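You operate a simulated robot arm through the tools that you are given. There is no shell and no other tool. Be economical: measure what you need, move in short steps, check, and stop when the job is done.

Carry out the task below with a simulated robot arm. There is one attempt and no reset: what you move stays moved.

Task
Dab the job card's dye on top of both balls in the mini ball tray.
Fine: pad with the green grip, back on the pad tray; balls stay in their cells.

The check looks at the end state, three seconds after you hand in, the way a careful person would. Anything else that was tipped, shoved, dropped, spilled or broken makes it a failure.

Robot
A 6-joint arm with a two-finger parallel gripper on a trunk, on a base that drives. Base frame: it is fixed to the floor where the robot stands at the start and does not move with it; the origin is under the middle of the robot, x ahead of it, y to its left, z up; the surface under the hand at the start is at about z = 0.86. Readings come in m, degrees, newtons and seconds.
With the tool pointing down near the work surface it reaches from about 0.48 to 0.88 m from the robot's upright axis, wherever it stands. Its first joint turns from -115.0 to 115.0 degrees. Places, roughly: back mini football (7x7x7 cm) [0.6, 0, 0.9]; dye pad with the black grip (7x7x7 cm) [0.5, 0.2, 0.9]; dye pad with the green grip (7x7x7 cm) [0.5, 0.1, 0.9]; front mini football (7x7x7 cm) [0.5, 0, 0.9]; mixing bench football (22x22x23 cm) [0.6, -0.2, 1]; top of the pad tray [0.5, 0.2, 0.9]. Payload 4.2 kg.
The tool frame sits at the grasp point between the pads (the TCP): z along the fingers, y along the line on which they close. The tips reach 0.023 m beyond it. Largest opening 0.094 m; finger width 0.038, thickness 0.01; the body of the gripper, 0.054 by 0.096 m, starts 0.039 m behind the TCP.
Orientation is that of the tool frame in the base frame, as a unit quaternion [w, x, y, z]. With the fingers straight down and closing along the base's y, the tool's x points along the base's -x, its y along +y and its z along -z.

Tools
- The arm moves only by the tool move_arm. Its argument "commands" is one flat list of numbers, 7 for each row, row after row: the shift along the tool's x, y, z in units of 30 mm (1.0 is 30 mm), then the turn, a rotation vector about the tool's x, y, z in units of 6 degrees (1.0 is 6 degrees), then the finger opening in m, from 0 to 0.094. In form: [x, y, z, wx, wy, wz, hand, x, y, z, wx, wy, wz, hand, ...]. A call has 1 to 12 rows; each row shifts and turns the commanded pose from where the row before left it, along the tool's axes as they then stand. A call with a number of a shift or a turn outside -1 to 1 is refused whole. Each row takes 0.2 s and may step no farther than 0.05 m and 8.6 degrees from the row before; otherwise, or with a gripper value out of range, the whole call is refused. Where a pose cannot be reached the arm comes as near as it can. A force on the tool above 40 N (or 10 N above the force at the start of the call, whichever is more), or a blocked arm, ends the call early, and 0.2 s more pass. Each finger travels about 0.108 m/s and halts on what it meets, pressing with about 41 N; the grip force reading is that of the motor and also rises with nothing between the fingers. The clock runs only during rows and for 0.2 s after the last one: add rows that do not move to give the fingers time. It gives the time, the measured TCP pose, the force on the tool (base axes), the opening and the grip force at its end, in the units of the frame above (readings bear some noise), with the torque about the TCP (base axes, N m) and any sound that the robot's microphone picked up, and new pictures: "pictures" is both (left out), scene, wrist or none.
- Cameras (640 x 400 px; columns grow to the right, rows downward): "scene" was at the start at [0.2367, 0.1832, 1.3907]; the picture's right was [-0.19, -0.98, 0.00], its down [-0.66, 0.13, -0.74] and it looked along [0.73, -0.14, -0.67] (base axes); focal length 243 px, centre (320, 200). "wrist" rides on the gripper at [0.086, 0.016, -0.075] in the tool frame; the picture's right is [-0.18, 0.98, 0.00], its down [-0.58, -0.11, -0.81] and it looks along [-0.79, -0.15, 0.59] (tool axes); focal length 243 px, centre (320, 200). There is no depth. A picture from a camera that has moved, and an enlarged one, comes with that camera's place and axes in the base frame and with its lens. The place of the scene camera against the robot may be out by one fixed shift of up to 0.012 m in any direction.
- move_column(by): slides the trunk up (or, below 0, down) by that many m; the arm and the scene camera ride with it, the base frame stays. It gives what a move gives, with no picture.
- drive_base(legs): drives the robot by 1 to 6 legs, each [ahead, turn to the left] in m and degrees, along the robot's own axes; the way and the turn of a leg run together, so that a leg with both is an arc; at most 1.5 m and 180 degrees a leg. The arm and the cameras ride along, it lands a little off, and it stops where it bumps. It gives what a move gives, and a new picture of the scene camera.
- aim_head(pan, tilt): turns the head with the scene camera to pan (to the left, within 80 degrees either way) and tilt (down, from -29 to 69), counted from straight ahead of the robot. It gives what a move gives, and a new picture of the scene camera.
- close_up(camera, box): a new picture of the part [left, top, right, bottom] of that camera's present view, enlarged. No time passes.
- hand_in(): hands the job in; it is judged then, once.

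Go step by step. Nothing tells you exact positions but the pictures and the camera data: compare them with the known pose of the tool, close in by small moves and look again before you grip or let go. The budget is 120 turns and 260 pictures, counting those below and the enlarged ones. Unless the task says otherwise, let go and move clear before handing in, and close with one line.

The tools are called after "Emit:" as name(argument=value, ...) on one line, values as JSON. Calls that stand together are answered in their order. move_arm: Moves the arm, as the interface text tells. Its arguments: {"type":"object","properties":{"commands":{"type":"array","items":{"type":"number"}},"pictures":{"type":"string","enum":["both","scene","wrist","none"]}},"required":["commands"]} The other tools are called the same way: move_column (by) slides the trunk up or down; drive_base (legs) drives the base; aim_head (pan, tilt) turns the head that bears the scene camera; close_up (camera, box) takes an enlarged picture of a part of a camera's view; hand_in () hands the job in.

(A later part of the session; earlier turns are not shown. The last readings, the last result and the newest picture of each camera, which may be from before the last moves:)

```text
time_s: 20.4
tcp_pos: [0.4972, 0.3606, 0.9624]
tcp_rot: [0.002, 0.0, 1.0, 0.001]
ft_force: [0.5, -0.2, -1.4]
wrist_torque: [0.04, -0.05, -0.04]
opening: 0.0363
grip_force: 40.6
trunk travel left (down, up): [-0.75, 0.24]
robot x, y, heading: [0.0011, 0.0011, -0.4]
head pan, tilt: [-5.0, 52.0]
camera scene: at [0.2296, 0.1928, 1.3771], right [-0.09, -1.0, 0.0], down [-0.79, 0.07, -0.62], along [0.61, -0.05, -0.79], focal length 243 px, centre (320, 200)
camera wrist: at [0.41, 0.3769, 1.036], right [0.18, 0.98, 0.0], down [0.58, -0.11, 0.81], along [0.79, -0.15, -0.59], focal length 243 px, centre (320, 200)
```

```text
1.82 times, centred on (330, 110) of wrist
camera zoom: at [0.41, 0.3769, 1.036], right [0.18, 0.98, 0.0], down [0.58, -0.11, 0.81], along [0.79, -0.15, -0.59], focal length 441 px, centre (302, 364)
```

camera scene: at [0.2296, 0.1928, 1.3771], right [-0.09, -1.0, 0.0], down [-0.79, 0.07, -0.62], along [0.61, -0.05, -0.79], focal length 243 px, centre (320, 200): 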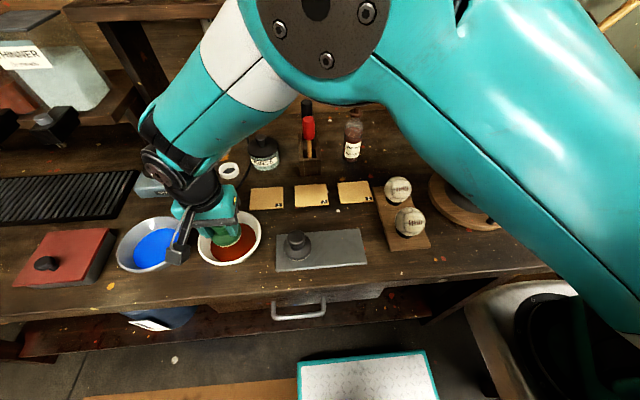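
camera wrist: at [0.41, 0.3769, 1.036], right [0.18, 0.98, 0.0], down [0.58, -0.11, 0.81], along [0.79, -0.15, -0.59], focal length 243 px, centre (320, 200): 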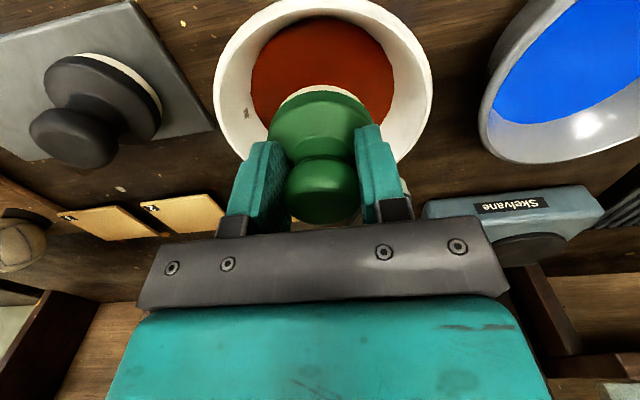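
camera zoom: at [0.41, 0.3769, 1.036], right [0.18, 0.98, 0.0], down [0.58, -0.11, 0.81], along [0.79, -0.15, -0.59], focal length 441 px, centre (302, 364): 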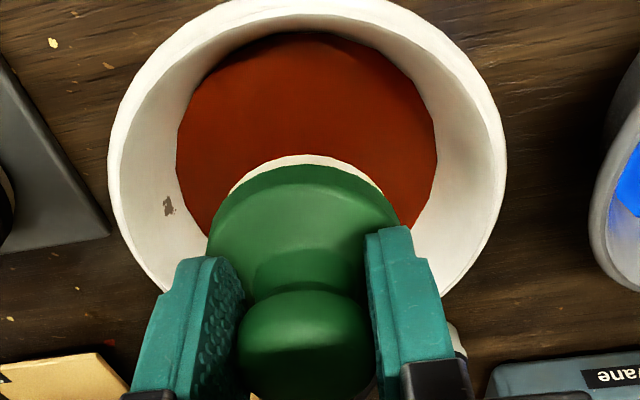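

Well centred over the dye. I lower in small steps to just about the dye surface.

Emit:
move_arm(commands=[0.12, 0.06, 0.4, 0, 0, 0, 0, 0, 0, 0.35, 0, 0, 0, 0, 0, 0, 0.25, 0, 0, 0, 0, 0, 0, 0, 0, 0, 0, 0])

Emit:
close_up(camera="scene", box=[190, 190, 290, 280])

Emit:
close_up(camera="wrist", box=[200, 0, 460, 220])

```text
time_s: 21.4
tcp_pos: [0.4926, 0.3636, 0.9324]
tcp_rot: [0.003, 0.0, 1.0, 0.0]
ft_force: [-0.9, 0.3, -0.3]
wrist_torque: [0.01, -0.02, 0.02]
opening: 0.0362
grip_force: 40.7
trunk travel left (down, up): [-0.75, 0.24]
robot x, y, heading: [-0.0008, 0.0016, -0.0]
head pan, tilt: [-5.0, 52.0]
camera scene: at [0.2296, 0.1929, 1.3771], right [-0.09, -1.0, 0.0], down [-0.79, 0.07, -0.62], along [0.61, -0.05, -0.79], focal length 243 px, centre (320, 200)
camera wrist: at [0.4063, 0.3787, 1.0064], right [0.18, 0.98, 0.0], down [0.58, -0.11, 0.81], along [0.79, -0.15, -0.59], focal length 243 px, centre (320, 200)
```

scene: 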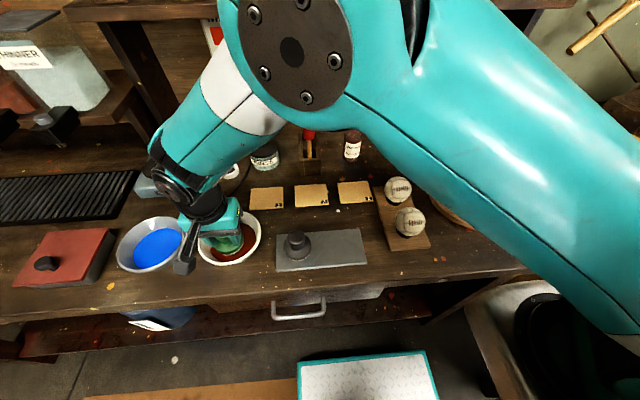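
wrist: 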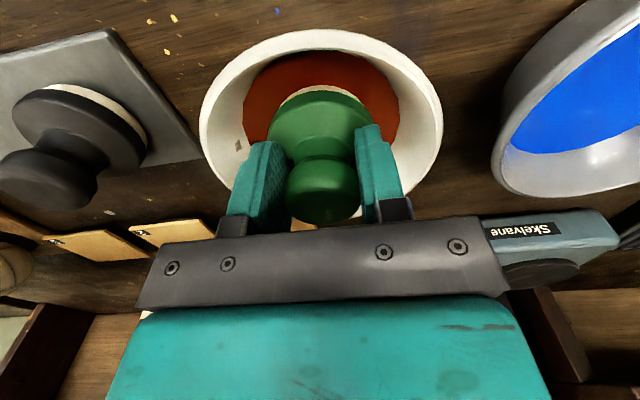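

```text
4.44 times, centred on (240, 235) of scene
camera zoom: at [0.2296, 0.1929, 1.3771], right [-0.09, -1.0, 0.0], down [-0.79, 0.07, -0.62], along [0.61, -0.05, -0.79], focal length 1080 px, centre (676, 44)
```

zoom: 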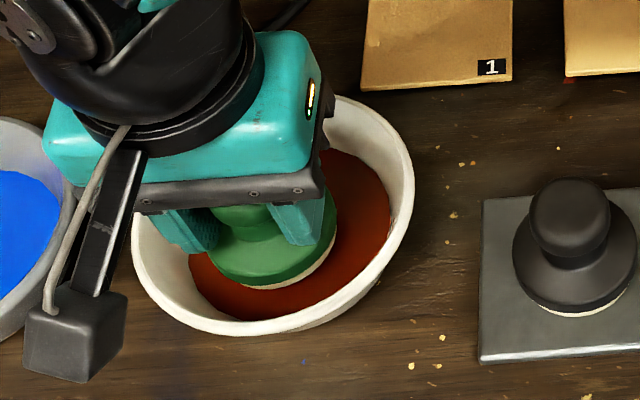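

```text
1.82 times, centred on (330, 110) of wrist
camera zoom: at [0.4063, 0.3787, 1.0064], right [0.18, 0.98, 0.0], down [0.58, -0.11, 0.81], along [0.79, -0.15, -0.59], focal length 441 px, centre (302, 364)
```

zoom: 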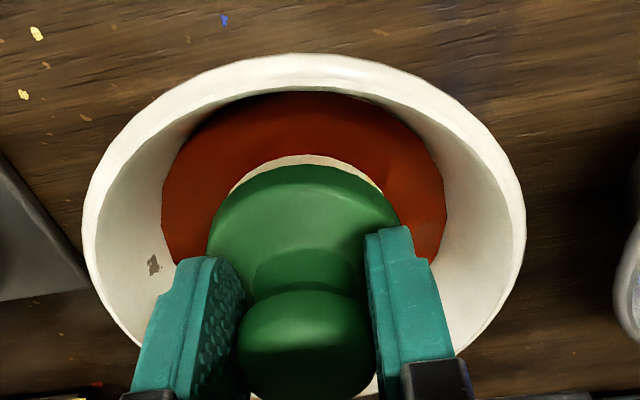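

The white felt is still visible, just above the dye. I lower another 7 mm.

Emit:
move_arm(commands=[0, 0, 0.12, 0, 0, 0, 0, 0, 0, 0.12, 0, 0, 0, 0, 0, 0, 0, 0, 0, 0, 0], pictures="none")

Emit:
close_up(camera="scene", box=[200, 210, 280, 275])

Emit:
close_up(camera="wrist", box=[220, 20, 420, 160])

```text
time_s: 22.2
tcp_pos: [0.4941, 0.363, 0.9253]
tcp_rot: [0.002, 0.0, 1.0, 0.001]
ft_force: [-0.6, -1.1, -0.6]
wrist_torque: [-0.02, 0.01, 0.01]
opening: 0.0361
grip_force: 41.2
trunk travel left (down, up): [-0.75, 0.24]
robot x, y, heading: [-0.0017, 0.0005, 0.2]
head pan, tilt: [-5.0, 52.0]
```

```text
6.15 times, centred on (240, 242) of scene
camera zoom: at [0.2296, 0.1929, 1.3771], right [-0.09, -1.0, 0.0], down [-0.79, 0.07, -0.62], along [0.61, -0.05, -0.79], focal length 1496 px, centre (812, -62)
```

zoom: 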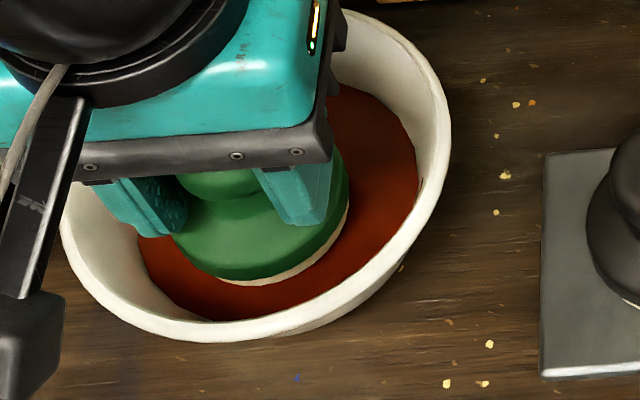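

```text
2.86 times, centred on (320, 90) of wrist
camera zoom: at [0.4066, 0.3785, 0.9994], right [0.18, 0.98, 0.0], down [0.58, -0.11, 0.81], along [0.79, -0.15, -0.59], focal length 693 px, centre (320, 514)
```

zoom: 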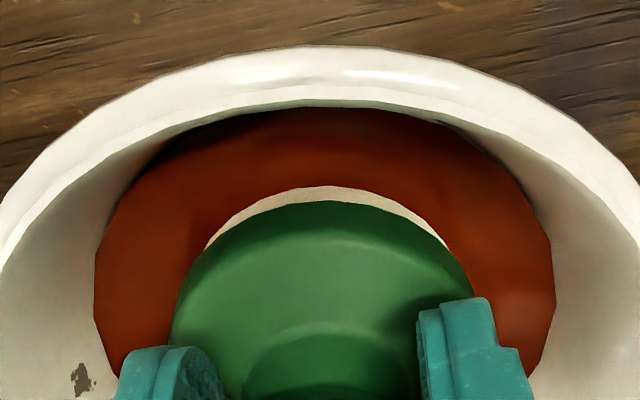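

Still slightly above the surface (white band unchanged). I lower in 2–3 mm steps.

Emit:
move_arm(commands=[0, 0, 0.08, 0, 0, 0, 0, 0, 0, 0.08, 0, 0, 0, 0, 0, 0, 0, 0, 0, 0, 0], pictures="none")

Emit:
close_up(camera="wrist", box=[220, 20, 420, 160])

Emit:
close_up(camera="scene", box=[200, 210, 280, 275])

```text
time_s: 23.0
tcp_pos: [0.4925, 0.3639, 0.9218]
tcp_rot: [0.001, 0.0, 1.0, 0.002]
ft_force: [0.0, 0.1, -1.3]
wrist_torque: [0.0, -0.03, -0.01]
opening: 0.0362
grip_force: 40.9
trunk travel left (down, up): [-0.75, 0.24]
robot x, y, heading: [0.0018, -0.0007, 0.1]
head pan, tilt: [-5.0, 52.0]
```

```text
2.86 times, centred on (320, 90) of wrist
camera zoom: at [0.4067, 0.379, 0.995], right [0.18, 0.98, 0.0], down [0.58, -0.11, 0.81], along [0.79, -0.15, -0.59], focal length 693 px, centre (320, 514)
```

zoom: 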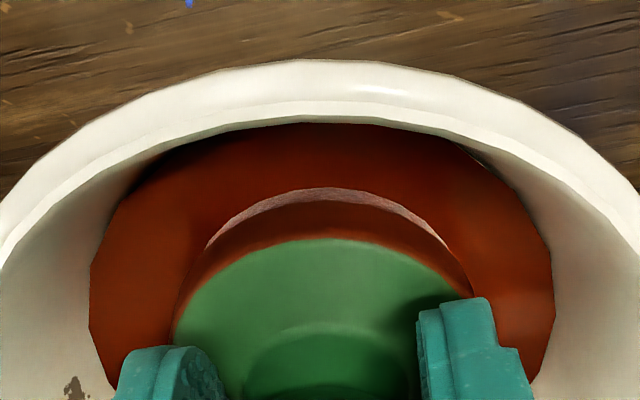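

```text
6.15 times, centred on (240, 242) of scene
camera zoom: at [0.2296, 0.1929, 1.3771], right [-0.09, -1.0, 0.0], down [-0.79, 0.07, -0.62], along [0.61, -0.05, -0.79], focal length 1496 px, centre (812, -62)
```

zoom: 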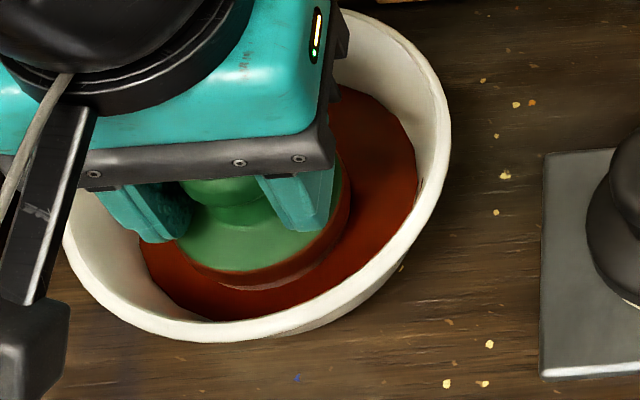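

The felt is well under the dye. I raise the pad slowly and hold over the bowl for drips.

Emit:
move_arm(commands=[0, 0, -0.1, 0, 0, 0, 0, 0, 0, -0.2, 0, 0, 0, 0, 0, 0, -0.3, 0, 0, 0, 0, 0, 0, -0.4, 0, 0, 0, 0, 0, 0, 0, 0, 0, 0, 0, 0, 0, 0, 0, 0, 0, 0, 0, 0, 0, 0, 0, 0, 0, 0, 0, 0, 0, 0, 0, 0, 0, 0, 0, 0, 0, 0, 0, 0, 0, 0, 0, 0, 0, 0, 0, 0, 0, 0, 0, 0, 0])

Emit:
close_up(camera="wrist", box=[220, 20, 420, 160])

Emit:
close_up(camera="scene", box=[190, 190, 290, 270])

```text
time_s: 25.4
tcp_pos: [0.4919, 0.3639, 0.9508]
tcp_rot: [0.002, 0.0, 1.0, 0.001]
ft_force: [0.5, -0.9, -1.1]
wrist_torque: [-0.03, 0.04, 0.0]
opening: 0.0361
grip_force: 41.1
trunk travel left (down, up): [-0.75, 0.24]
robot x, y, heading: [-0.0012, -0.0015, 0.2]
head pan, tilt: [-5.0, 52.0]
camera scene: at [0.2296, 0.1929, 1.3771], right [-0.09, -1.0, 0.0], down [-0.79, 0.07, -0.62], along [0.61, -0.05, -0.79], focal length 243 px, centre (320, 200)
camera wrist: at [0.406, 0.3789, 1.0242], right [0.18, 0.98, 0.0], down [0.58, -0.11, 0.81], along [0.79, -0.15, -0.59], focal length 243 px, centre (320, 200)
```

scene: 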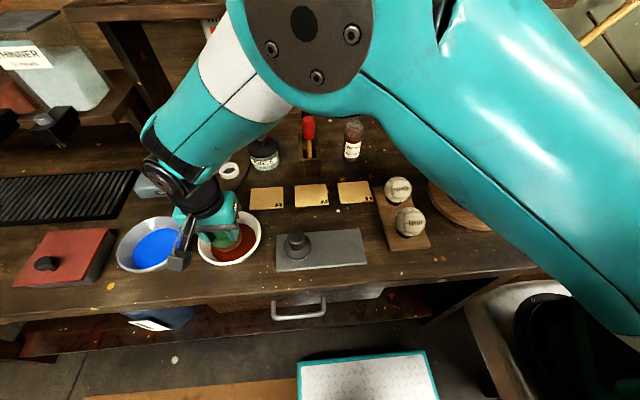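
wrist: 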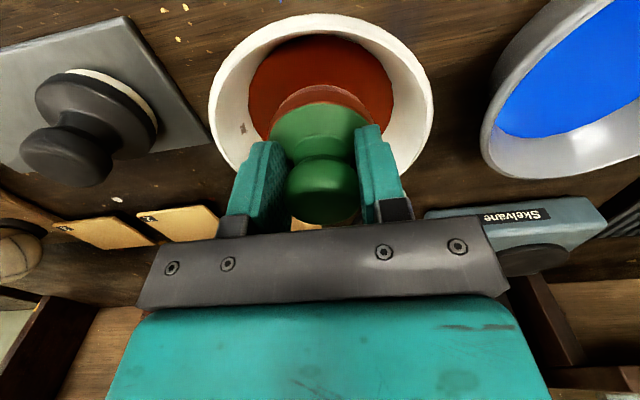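

```text
2.86 times, centred on (320, 90) of wrist
camera zoom: at [0.406, 0.3789, 1.0242], right [0.18, 0.98, 0.0], down [0.58, -0.11, 0.81], along [0.79, -0.15, -0.59], focal length 693 px, centre (320, 514)
```

zoom: 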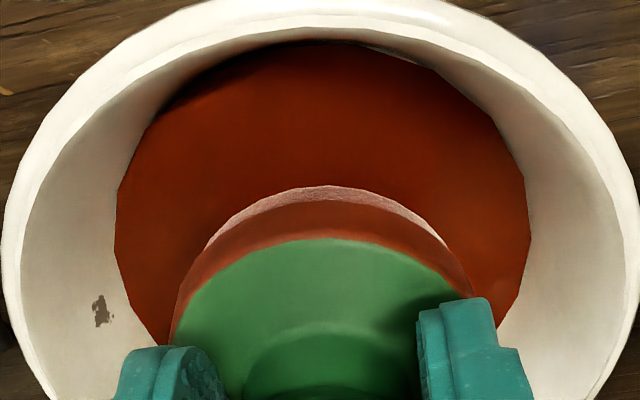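

```text
5.00 times, centred on (240, 230) of scene
camera zoom: at [0.2296, 0.1929, 1.3771], right [-0.09, -1.0, 0.0], down [-0.79, 0.07, -0.62], along [0.61, -0.05, -0.79], focal length 1216 px, centre (720, 50)
```

zoom: 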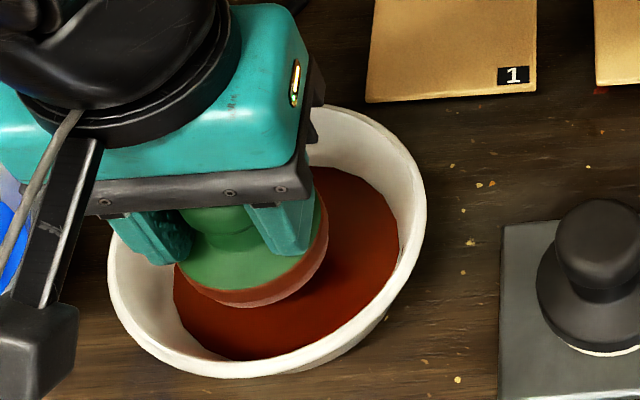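

The pad is loaded with brown dye and not dripping. I raise it and carry it towards the front ball, estimated near (0.503, -0.042).

Emit:
move_arm(commands=[0, 0, -0.5, 0, 0, 0, 0, 0, 0, -0.9, 0, 0, 0, 0, 0, 0, -0.9, 0, 0, 0, 0, 0, 0, -0.8, 0, 0, 0, 0, 0, 0, -0.4, 0, 0, 0, 0, 0, 0, 0, 0, 0, 0, 0, 0, -0.4, 0, 0, 0, 0, 0, 0, -0.7, 0, 0, 0, 0, 0, 0, -0.9, 0, 0, 0, 0, 0, 0, -0.9, 0, 0, 0, 0, 0, 0, -0.7, 0, 0, 0, 0, 0, 0, -0.4, 0, 0, 0, 0, 0], pictures="scene")

Emit:
move_arm(commands=[0, -0.4, 0, 0, 0, 0, 0, 0, -0.7, 0, 0, 0, 0, 0, 0, -0.9, 0, 0, 0, 0, 0, 0, -0.9, 0, 0, 0, 0, 0, 0, -0.9, 0, 0, 0, 0, 0, 0, -0.9, 0, 0, 0, 0, 0, 0, -0.9, 0, 0, 0, 0, 0, 0, -0.9, 0, 0, 0, 0, 0, 0, -0.9, 0, 0, 0, 0, 0, 0, -0.7, 0, 0, 0, 0, 0, 0, -0.3, 0, 0, 0, 0, 0, 0, 0, 0, 0, 0, 0, 0])

Emit:
close_up(camera="scene", box=[240, 100, 540, 290])

Emit:
close_up(camera="wrist", box=[120, 0, 460, 220])

```text
time_s: 28.0
tcp_pos: [0.4919, 0.2444, 1.0565]
tcp_rot: [0.002, 0.0, 1.0, 0.001]
ft_force: [-0.3, 0.7, 0.6]
wrist_torque: [-0.04, 0.02, 0.0]
opening: 0.0361
grip_force: 41.3
trunk travel left (down, up): [-0.75, 0.24]
robot x, y, heading: [0.0022, -0.0002, -0.2]
head pan, tilt: [-5.0, 52.0]
camera scene: at [0.2296, 0.193, 1.3771], right [-0.09, -1.0, 0.0], down [-0.79, 0.07, -0.62], along [0.61, -0.05, -0.79], focal length 243 px, centre (320, 200)
```

scene: 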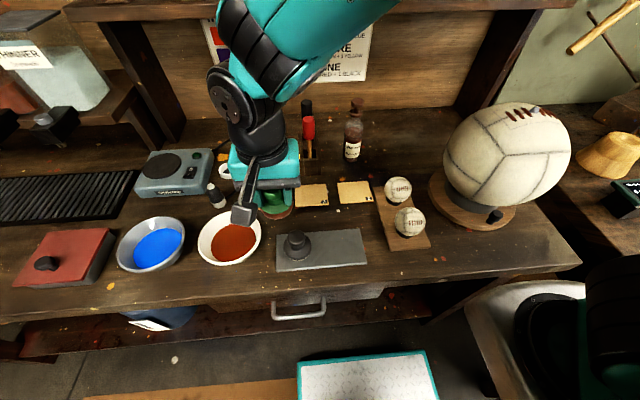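

```text
time_s: 30.6
tcp_pos: [0.492, -0.0086, 1.0541]
tcp_rot: [0.001, 0.0, 1.0, 0.001]
ft_force: [0.8, 0.0, -1.7]
wrist_torque: [0.02, 0.01, -0.03]
opening: 0.0361
grip_force: 41.0
trunk travel left (down, up): [-0.75, 0.24]
robot x, y, heading: [-0.0016, 0.002, -0.2]
head pan, tilt: [-5.0, 52.0]
camera scene: at [0.2296, 0.1928, 1.3771], right [-0.09, -1.0, 0.0], down [-0.79, 0.07, -0.62], along [0.61, -0.05, -0.79], focal length 243 px, centre (320, 200)
camera wrist: at [0.4048, 0.0057, 1.1273], right [0.18, 0.98, 0.0], down [0.58, -0.11, 0.81], along [0.79, -0.15, -0.59], focal length 243 px, centre (320, 200)
```

scene: 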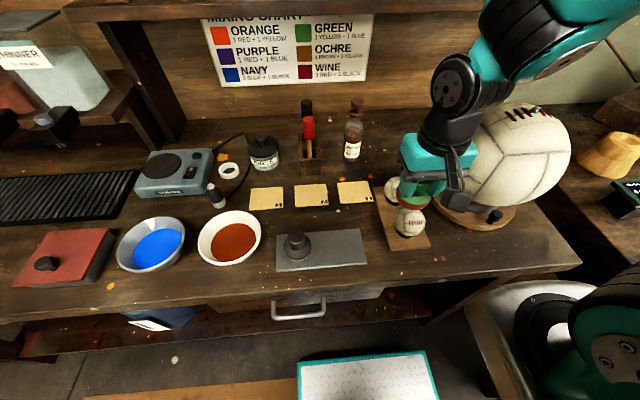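
wrist: 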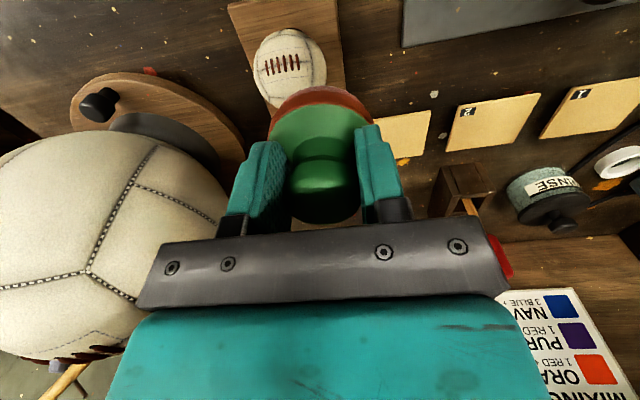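

```text
2.11 times, centred on (390, 195) of scene
camera zoom: at [0.2296, 0.1928, 1.3771], right [-0.09, -1.0, 0.0], down [-0.79, 0.07, -0.62], along [0.61, -0.05, -0.79], focal length 512 px, centre (173, 210)
```

zoom: 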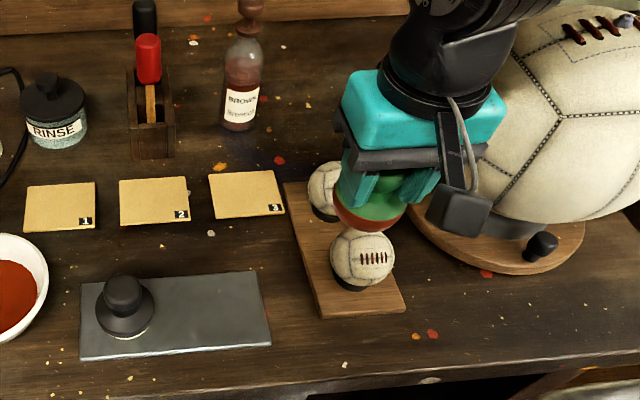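

```text
1.82 times, centred on (290, 110) of wrist
camera zoom: at [0.4048, 0.0057, 1.1273], right [0.18, 0.98, 0.0], down [0.58, -0.11, 0.81], along [0.79, -0.15, -0.59], focal length 441 px, centre (374, 364)
```

zoom: 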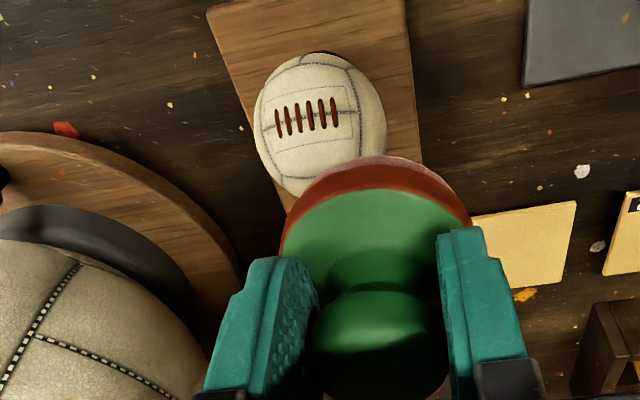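

Front ball centre works out to (0.501, -0.039), radius ~33 mm, top ~0.943; the big ball is about 4 cm clear of the hand. I centre above it and lower to a small gap.

Emit:
move_arm(commands=[-0.15, -0.5, 0, 0, 0, 0, 0, -0.15, -0.5, 0, 0, 0, 0, 0, 0, 0, 0.5, 0, 0, 0, 0, 0, 0, 0.6, 0, 0, 0, 0, 0, 0, 0.4, 0, 0, 0, 0, 0, 0, 0, 0, 0, 0, 0])

Emit:
close_up(camera="scene", box=[360, 160, 460, 260])

Emit:
close_up(camera="wrist", box=[200, 0, 460, 220])

```text
time_s: 32.0
tcp_pos: [0.5031, -0.0386, 1.0095]
tcp_rot: [0.002, 0.001, 1.0, 0.001]
ft_force: [0.0, -1.2, -2.8]
wrist_torque: [-0.02, 0.07, 0.0]
opening: 0.0357
grip_force: 41.2
trunk travel left (down, up): [-0.75, 0.24]
robot x, y, heading: [0.0031, 0.0001, 0.0]
head pan, tilt: [-5.0, 52.0]
camera scene: at [0.2296, 0.1927, 1.3771], right [-0.09, -1.0, 0.0], down [-0.79, 0.07, -0.62], along [0.61, -0.05, -0.79], focal length 243 px, centre (320, 200)
camera wrist: at [0.4151, -0.0233, 1.0829], right [0.18, 0.98, 0.0], down [0.58, -0.11, 0.81], along [0.79, -0.15, -0.59], focal length 243 px, centre (320, 200)
```

scene: 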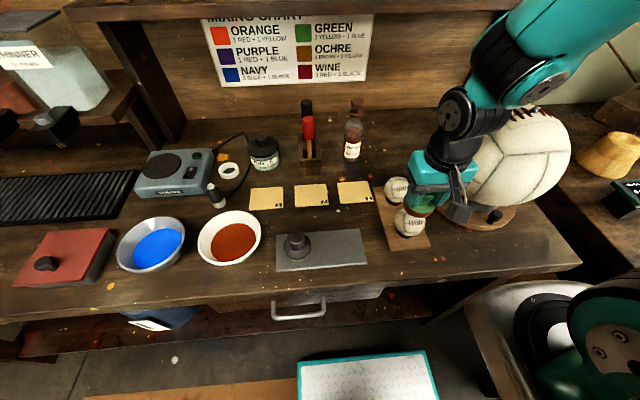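
wrist: 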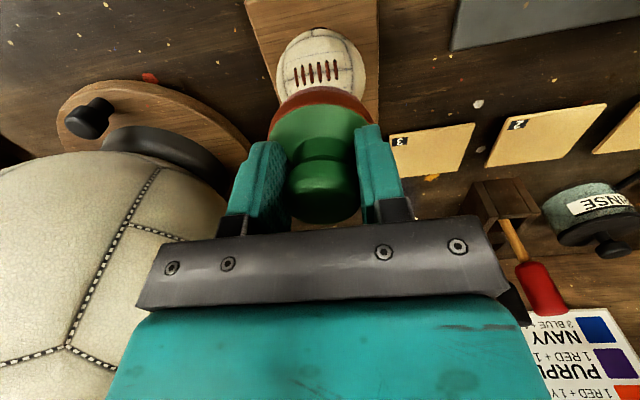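

```text
4.00 times, centred on (410, 210) of scene
camera zoom: at [0.2296, 0.1927, 1.3771], right [-0.09, -1.0, 0.0], down [-0.79, 0.07, -0.62], along [0.61, -0.05, -0.79], focal length 972 px, centre (-40, 160)
```

zoom: 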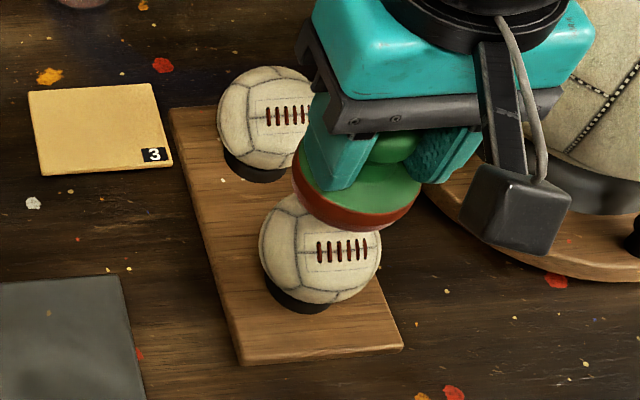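

```text
1.82 times, centred on (330, 110) of wrist
camera zoom: at [0.4151, -0.0233, 1.0829], right [0.18, 0.98, 0.0], down [0.58, -0.11, 0.81], along [0.79, -0.15, -0.59], focal length 441 px, centre (302, 364)
```

zoom: 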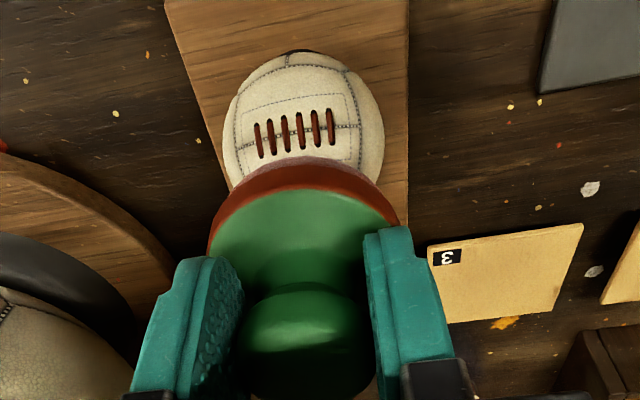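

Aligned within a few mm. I lower 10 mm, then creep down in 1.5 mm steps watching force.

Emit:
move_arm(commands=[0.08, 0, 0.2, 0, 0, 0, 0, 0, 0, 0.15, 0, 0, 0, 0, 0, 0, 0, 0, 0, 0, 0], pictures="none")

Emit:
move_arm(commands=[0, 0, 0.05, 0, 0, 0, 0, 0, 0, 0.05, 0, 0, 0, 0, 0, 0, 0, 0, 0, 0, 0], pictures="none")

Emit:
close_up(camera="scene", box=[380, 180, 440, 250])

Emit:
close_up(camera="wrist", box=[240, 0, 420, 130])

```text
time_s: 32.8
tcp_pos: [0.4987, -0.039, 0.9982]
tcp_rot: [0.002, 0.0, 1.0, 0.001]
ft_force: [-0.2, 0.5, -1.6]
wrist_torque: [0.02, 0.04, 0.02]
opening: 0.0362
grip_force: 40.6
trunk travel left (down, up): [-0.75, 0.24]
robot x, y, heading: [0.0014, 0.003, -0.2]
head pan, tilt: [-5.0, 52.0]
```

```text
time_s: 33.6
tcp_pos: [0.4984, -0.039, 0.9959]
tcp_rot: [0.001, 0.001, 1.0, 0.001]
ft_force: [-0.4, 0.0, -0.2]
wrist_torque: [0.01, 0.0, 0.02]
opening: 0.0361
grip_force: 40.7
trunk travel left (down, up): [-0.75, 0.24]
robot x, y, heading: [-0.001, 0.0029, -0.2]
head pan, tilt: [-5.0, 52.0]
```

```text
5.71 times, centred on (410, 215) of scene
camera zoom: at [0.2296, 0.1928, 1.3771], right [-0.09, -1.0, 0.0], down [-0.79, 0.07, -0.62], along [0.61, -0.05, -0.79], focal length 1389 px, centre (-194, 114)
```

zoom: 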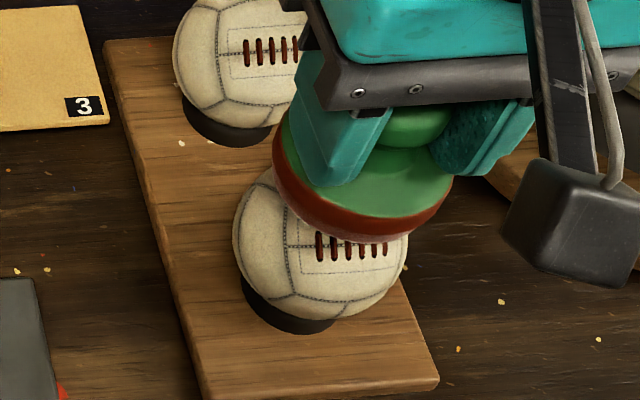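

```text
3.08 times, centred on (330, 65) of wrist
camera zoom: at [0.4127, -0.0233, 1.07], right [0.18, 0.98, 0.0], down [0.58, -0.11, 0.81], along [0.79, -0.15, -0.59], focal length 746 px, centre (289, 615)
```

zoom: 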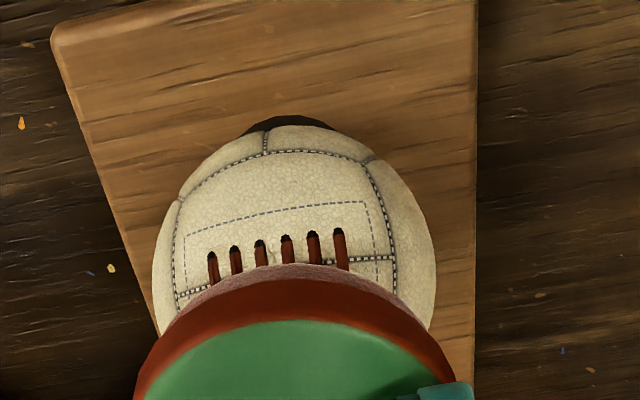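

Pad is directly above the ball, no contact yet. Keep creeping down.

Emit:
move_arm(commands=[0, 0, 0.05, 0, 0, 0, 0, 0, 0, 0, 0, 0, 0, 0], pictures="none")

Emit:
move_arm(commands=[0, 0, 0.05, 0, 0, 0, 0, 0, 0, 0, 0, 0, 0, 0], pictures="none")

Emit:
close_up(camera="wrist", box=[240, 0, 420, 130])

```text
time_s: 34.2
tcp_pos: [0.4996, -0.039, 0.9944]
tcp_rot: [0.002, 0.001, 1.0, 0.002]
ft_force: [-0.3, 0.0, 0.0]
wrist_torque: [0.01, 0.02, -0.03]
opening: 0.0362
grip_force: 40.8
trunk travel left (down, up): [-0.75, 0.24]
robot x, y, heading: [0.0025, 0.0025, 0.1]
head pan, tilt: [-5.0, 52.0]
```

```text
time_s: 34.8
tcp_pos: [0.4997, -0.0388, 0.9937]
tcp_rot: [0.002, 0.0, 1.0, 0.0]
ft_force: [0.0, 0.7, -0.4]
wrist_torque: [-0.02, 0.01, 0.03]
opening: 0.036
grip_force: 41.4
trunk travel left (down, up): [-0.75, 0.24]
robot x, y, heading: [-0.0007, 0.0021, -0.1]
head pan, tilt: [-5.0, 52.0]
```

```text
3.08 times, centred on (330, 65) of wrist
camera zoom: at [0.4124, -0.0236, 1.0671], right [0.18, 0.98, 0.0], down [0.58, -0.11, 0.81], along [0.79, -0.15, -0.59], focal length 746 px, centre (289, 615)
```

zoom: 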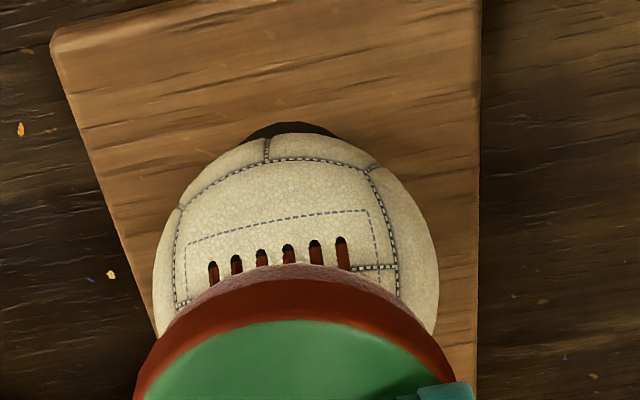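

No contact yet (force near zero). Continue with 1.5 mm steps.

Emit:
move_arm(commands=[0, 0, 0.05, 0, 0, 0, 0, 0, 0, 0, 0, 0, 0, 0], pictures="none")

Emit:
move_arm(commands=[0, 0, 0.05, 0, 0, 0, 0, 0, 0, 0, 0, 0, 0, 0], pictures="none")

Emit:
close_up(camera="scene", box=[380, 180, 440, 250])

```text
time_s: 35.4
tcp_pos: [0.4986, -0.0373, 0.9916]
tcp_rot: [0.002, 0.0, 1.0, 0.001]
ft_force: [-0.7, -1.4, -0.7]
wrist_torque: [-0.01, -0.04, 0.03]
opening: 0.0359
grip_force: 41.1
trunk travel left (down, up): [-0.75, 0.24]
robot x, y, heading: [-0.0027, -0.0023, -0.0]
head pan, tilt: [-5.0, 52.0]
```

```text
time_s: 36.0
tcp_pos: [0.4992, -0.0386, 0.9914]
tcp_rot: [0.003, 0.0, 1.0, 0.001]
ft_force: [-1.4, -0.6, 23.5]
wrist_torque: [-0.03, -0.04, 0.0]
opening: 0.0362
grip_force: 40.8
trunk travel left (down, up): [-0.75, 0.24]
robot x, y, heading: [0.0002, -0.0004, -0.2]
head pan, tilt: [-5.0, 52.0]
```

```text
5.71 times, centred on (410, 215) of scene
camera zoom: at [0.2289, 0.1928, 1.3776], right [-0.09, -1.0, 0.0], down [-0.78, 0.07, -0.62], along [0.61, -0.05, -0.79], focal length 1389 px, centre (-194, 114)
```

zoom: 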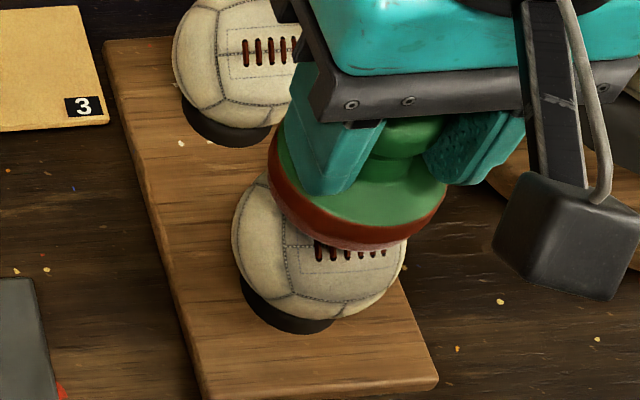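

Contact made (~24 N). I lift straight off and inspect the ball's top.

Emit:
move_arm(commands=[0, 0, -0.1, 0, 0, 0, 0, 0, 0, -0.3, 0, 0, 0, 0, 0, 0, -0.6, 0, 0, 0, 0, 0, 0, -0.7, 0, 0, 0, 0, 0, 0, -0.4, 0, 0, 0, 0, -0.6, 0, 0, 0, 0, 0, 0, -0.9, 0, 0, 0, 0, 0, 0, -0.9, 0, 0, 0, 0, 0, 0, -0.8, 0, 0, 0, 0, 0, 0, 0, 0, 0, 0, 0, 0, 0])

Emit:
close_up(camera="scene", box=[360, 150, 460, 250])

Emit:
close_up(camera="wrist", box=[200, 0, 460, 220])

```text
time_s: 38.2
tcp_pos: [0.5956, -0.0374, 1.0535]
tcp_rot: [0.002, 0.0, 1.0, 0.001]
ft_force: [0.0, 0.3, 0.2]
wrist_torque: [-0.04, 0.03, -0.02]
opening: 0.0357
grip_force: 41.3
trunk travel left (down, up): [-0.75, 0.24]
robot x, y, heading: [-0.0011, 0.004, 0.2]
head pan, tilt: [-5.0, 52.0]
camera scene: at [0.2296, 0.1928, 1.3771], right [-0.09, -1.0, 0.0], down [-0.79, 0.07, -0.62], along [0.61, -0.05, -0.79], focal length 243 px, centre (320, 200)
camera wrist: at [0.5089, -0.0221, 1.1272], right [0.18, 0.98, 0.0], down [0.58, -0.11, 0.81], along [0.79, -0.15, -0.59], focal length 243 px, centre (320, 200)
```

scene: 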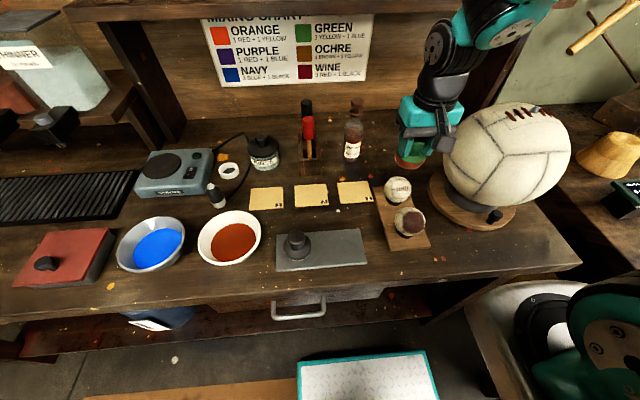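
wrist: 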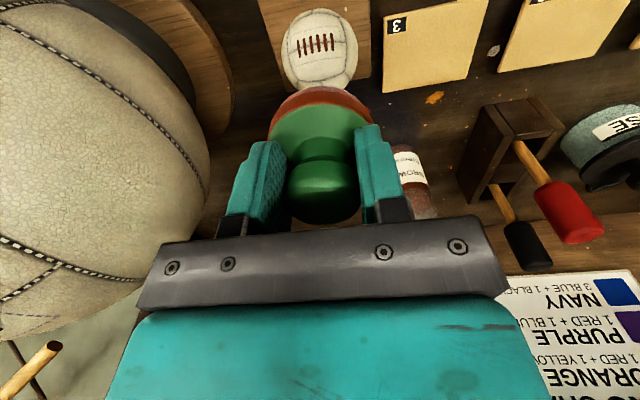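

```text
4.00 times, centred on (410, 200) of scene
camera zoom: at [0.2296, 0.1928, 1.3771], right [-0.09, -1.0, 0.0], down [-0.79, 0.07, -0.62], along [0.61, -0.05, -0.79], focal length 972 px, centre (-40, 200)
```

zoom: 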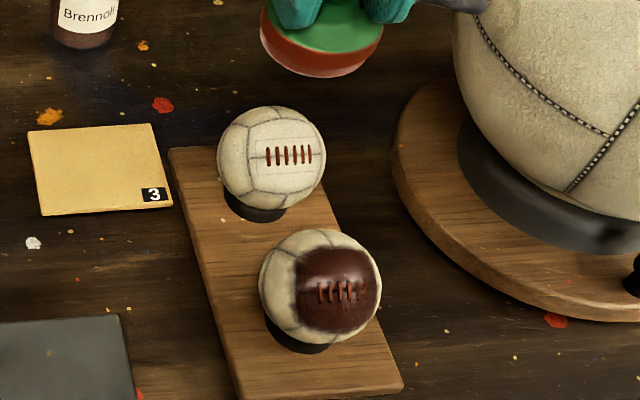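

```text
1.82 times, centred on (330, 110) of wrist
camera zoom: at [0.5089, -0.0221, 1.1272], right [0.18, 0.98, 0.0], down [0.58, -0.11, 0.81], along [0.79, -0.15, -0.59], focal length 441 px, centre (302, 364)
```

zoom: 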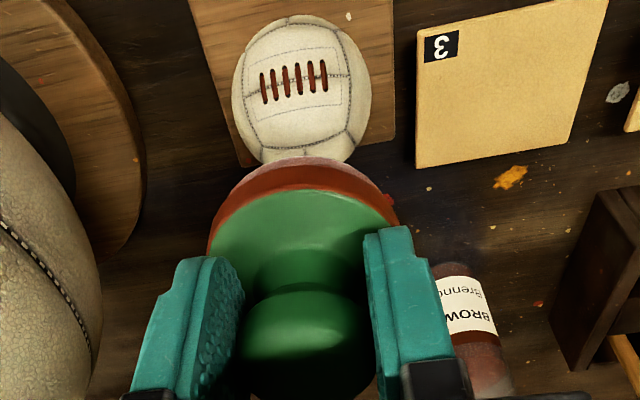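

Brown stain is on the front ball, still in its cell. I inspect the patch and re-measure the back ball.

Emit:
close_up(camera="scene", box=[380, 170, 430, 240])

```text
5.71 times, centred on (405, 205) of scene
camera zoom: at [0.2296, 0.1928, 1.3771], right [-0.09, -1.0, 0.0], down [-0.79, 0.07, -0.62], along [0.61, -0.05, -0.79], focal length 1389 px, centre (-166, 171)
```

zoom: 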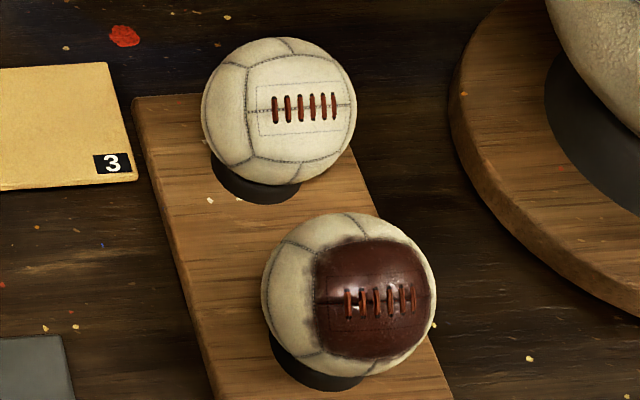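

The stain covers the top-facing panel. Back ball is at about (0.594, -0.038), right under the pad; I lower to just above it.

Emit:
move_arm(commands=[0.03, 0, 0.5, 0, 0, 0, 0, 0, 0, 0.6, 0, 0, 0, 0, 0, 0, 0.5, 0, 0, 0, 0, 0, 0, 0.2, 0, 0, 0, 0, 0, 0, 0, 0, 0, 0, 0])

Emit:
close_up(camera="wrist", box=[200, 0, 460, 220])

Emit:
close_up(camera="scene", box=[370, 150, 450, 240])

```text
time_s: 39.4
tcp_pos: [0.5939, -0.0381, 1.0007]
tcp_rot: [0.003, -0.001, 1.0, 0.001]
ft_force: [-0.1, 0.5, -0.1]
wrist_torque: [-0.01, 0.02, 0.0]
opening: 0.0359
grip_force: 41.3
trunk travel left (down, up): [-0.75, 0.24]
robot x, y, heading: [-0.002, 0.0011, -0.1]
head pan, tilt: [-5.0, 52.0]
camera scene: at [0.2296, 0.1928, 1.3771], right [-0.09, -1.0, 0.0], down [-0.79, 0.07, -0.62], along [0.61, -0.05, -0.79], focal length 243 px, centre (320, 200)
camera wrist: at [0.5074, -0.0226, 1.0735], right [0.18, 0.98, 0.0], down [0.58, -0.11, 0.81], along [0.79, -0.15, -0.59], focal length 243 px, centre (320, 200)
```

scene: 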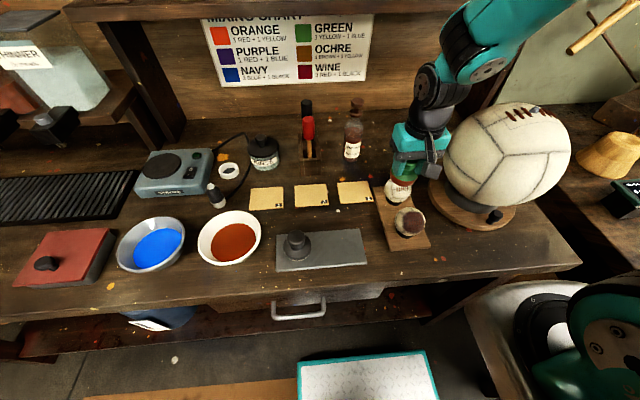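
wrist: 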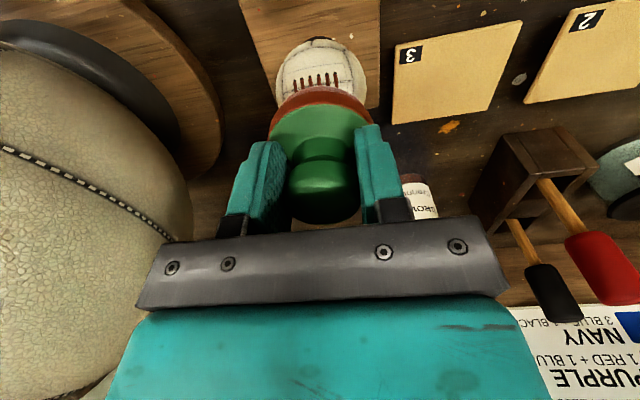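

```text
1.82 times, centred on (330, 110) of wrist
camera zoom: at [0.5074, -0.0226, 1.0735], right [0.18, 0.98, 0.0], down [0.58, -0.11, 0.81], along [0.79, -0.15, -0.59], focal length 441 px, centre (302, 364)
```

zoom: 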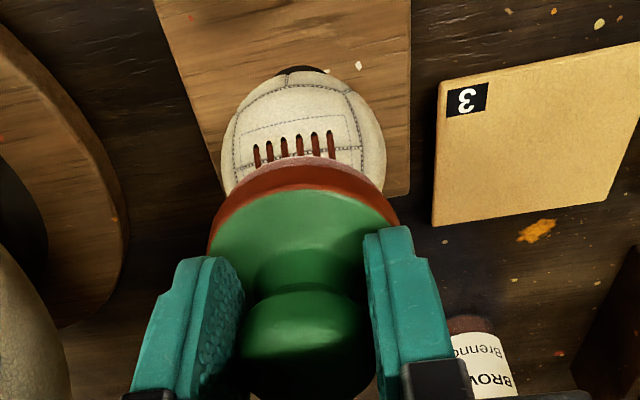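

```text
4.44 times, centred on (410, 195) of scene
camera zoom: at [0.2296, 0.1928, 1.3771], right [-0.09, -1.0, 0.0], down [-0.79, 0.07, -0.62], along [0.61, -0.05, -0.79], focal length 1080 px, centre (-80, 222)
```

zoom: 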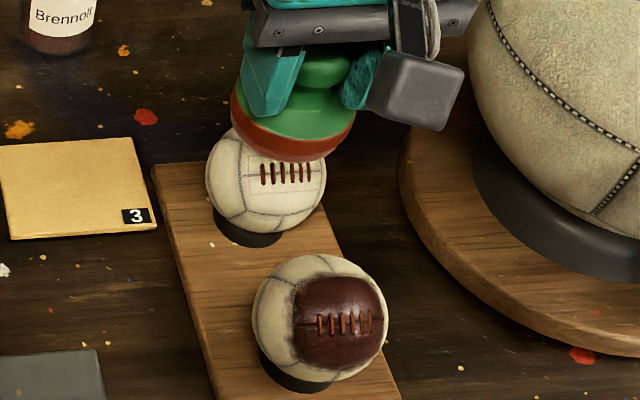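

Aligned, clear of the big ball. I creep down to contact.

Emit:
move_arm(commands=[0, 0, 0.15, 0, 0, 0, 0, 0, 0, 0.08, 0, 0, 0, 0, 0, 0, 0, 0, 0, 0, 0], pictures="none")

Emit:
move_arm(commands=[0, 0, 0.04, 0, 0, 0, 0, 0, 0, 0, 0, 0, 0, 0], pictures="none")

```text
time_s: 40.2
tcp_pos: [0.5932, -0.039, 0.9923]
tcp_rot: [0.001, 0.0, 1.0, 0.001]
ft_force: [0.3, -0.1, 0.0]
wrist_torque: [-0.02, 0.05, 0.02]
opening: 0.0361
grip_force: 40.9
trunk travel left (down, up): [-0.75, 0.24]
robot x, y, heading: [0.0004, 0.0026, -0.3]
head pan, tilt: [-5.0, 52.0]
```

```text
time_s: 40.8
tcp_pos: [0.5934, -0.0391, 0.9921]
tcp_rot: [0.002, 0.0, 1.0, 0.001]
ft_force: [0.5, -0.4, -0.6]
wrist_torque: [0.0, 0.01, 0.02]
opening: 0.0359
grip_force: 40.7
trunk travel left (down, up): [-0.75, 0.24]
robot x, y, heading: [-0.0018, 0.0005, -0.1]
head pan, tilt: [-5.0, 52.0]
```

Emit:
move_arm(commands=[0, 0, 0.04, 0, 0, 0, 0, 0, 0, 0, 0, 0, 0, 0], pictures="none")

```text
time_s: 41.4
tcp_pos: [0.5936, -0.0374, 0.9911]
tcp_rot: [0.003, -0.001, 1.0, 0.001]
ft_force: [-0.9, -1.7, 10.4]
wrist_torque: [-0.12, -0.02, -0.05]
opening: 0.036
grip_force: 41.0
trunk travel left (down, up): [-0.75, 0.24]
robot x, y, heading: [0.0004, -0.0001, 0.2]
head pan, tilt: [-5.0, 52.0]
```

Contact at ~10 N; I press a hair more to match the first dab.

Emit:
move_arm(commands=[0, 0, 0.02, 0, 0, 0, 0, 0, 0, 0, 0, 0, 0, 0], pictures="none")

Emit:
move_arm(commands=[0, 0, -0.1, 0, 0, 0, 0, 0, 0, -0.3, 0, 0, 0, 0, 0, 0, -0.6, 0, 0, 0, 0, 0, 0, -0.7, 0, 0, 0, 0, 0, 0, -0.6, 0, 0, 0, 0, 0, 0.5, -0.2, 0, 0, 0, 0, 0, 0.9, 0, 0, 0, 0, 0, 0, 0.9, 0, 0, 0, 0, 0, 0, 0.8, 0, 0, 0, 0, 0, 0, 0.5, 0, 0, 0, 0, 0, 0, 0, 0, 0, 0, 0])

Emit:
close_up(camera="scene", box=[370, 160, 440, 240])

```text
time_s: 42.0
tcp_pos: [0.5942, -0.0388, 0.9907]
tcp_rot: [0.004, 0.0, 1.0, 0.002]
ft_force: [-0.5, -2.7, 18.1]
wrist_torque: [-0.15, -0.08, -0.06]
opening: 0.0358
grip_force: 40.8
trunk travel left (down, up): [-0.75, 0.24]
robot x, y, heading: [0.0002, 0.0038, -0.2]
head pan, tilt: [-5.0, 52.0]
```

```text
refused: commands must hold 7 numbers for each row
```

```text
5.00 times, centred on (405, 200) of scene
camera zoom: at [0.229, 0.1926, 1.3774], right [-0.09, -1.0, 0.0], down [-0.78, 0.07, -0.62], along [0.61, -0.05, -0.79], focal length 1216 px, centre (-105, 200)
```

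zoom: 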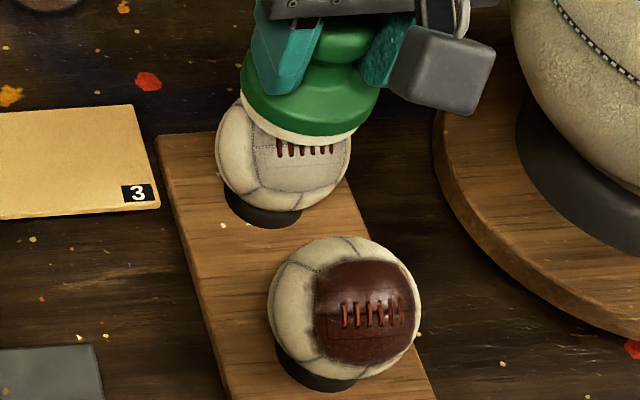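

The pad reads clean now, so its load was spent on the dabs. I lift straight up and inspect the back ball.

Emit:
move_arm(commands=[0, 0, -0.1, 0, 0, 0, 0, 0, 0, -0.3, 0, 0, 0, 0, 0, 0, -0.6, 0, 0, 0, 0, 0, 0, -0.7, 0, 0, 0, 0, 0, 0, -0.6, 0, 0, 0, 0, 0, 0, 0, 0, 0, 0, 0])

Emit:
close_up(camera="scene", box=[370, 140, 440, 240])

Emit:
close_up(camera="wrist", box=[200, 0, 460, 220])

```text
time_s: 43.4
tcp_pos: [0.5956, -0.0397, 1.0599]
tcp_rot: [0.002, 0.0, 1.0, 0.001]
ft_force: [0.3, -0.9, -0.5]
wrist_torque: [-0.05, -0.01, -0.01]
opening: 0.0361
grip_force: 40.6
trunk travel left (down, up): [-0.75, 0.24]
robot x, y, heading: [0.0004, 0.0006, -0.0]
head pan, tilt: [-5.0, 52.0]
camera scene: at [0.2297, 0.1927, 1.3771], right [-0.09, -1.0, 0.0], down [-0.79, 0.07, -0.62], along [0.61, -0.05, -0.79], focal length 243 px, centre (320, 200)
camera wrist: at [0.5082, -0.024, 1.134], right [0.18, 0.98, 0.0], down [0.58, -0.11, 0.81], along [0.79, -0.15, -0.59], focal length 243 px, centre (320, 200)
```

scene: 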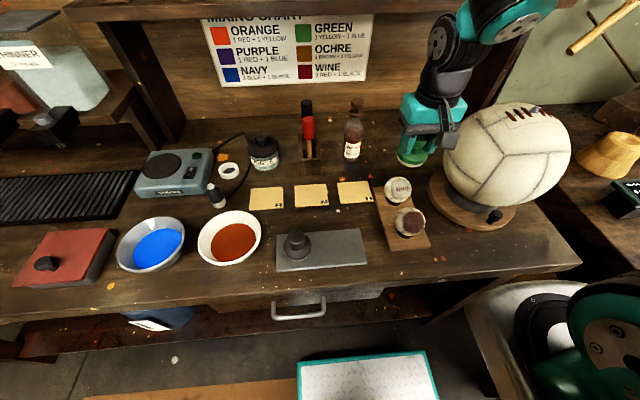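
wrist: 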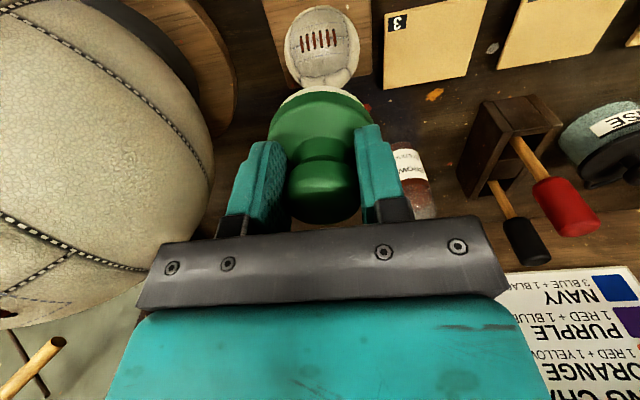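

```text
4.00 times, centred on (405, 190) of scene
camera zoom: at [0.2297, 0.1927, 1.3771], right [-0.09, -1.0, 0.0], down [-0.79, 0.07, -0.62], along [0.61, -0.05, -0.79], focal length 972 px, centre (-20, 240)
```

zoom: 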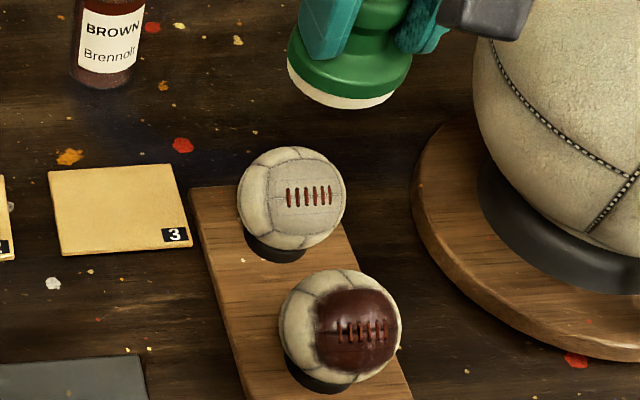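

```text
1.82 times, centred on (330, 110) of wrist
camera zoom: at [0.5082, -0.024, 1.134], right [0.18, 0.98, 0.0], down [0.58, -0.11, 0.81], along [0.79, -0.15, -0.59], focal length 441 px, centre (302, 364)
```

zoom: 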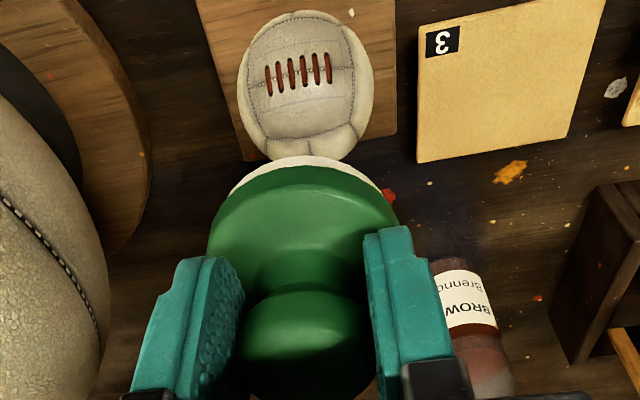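

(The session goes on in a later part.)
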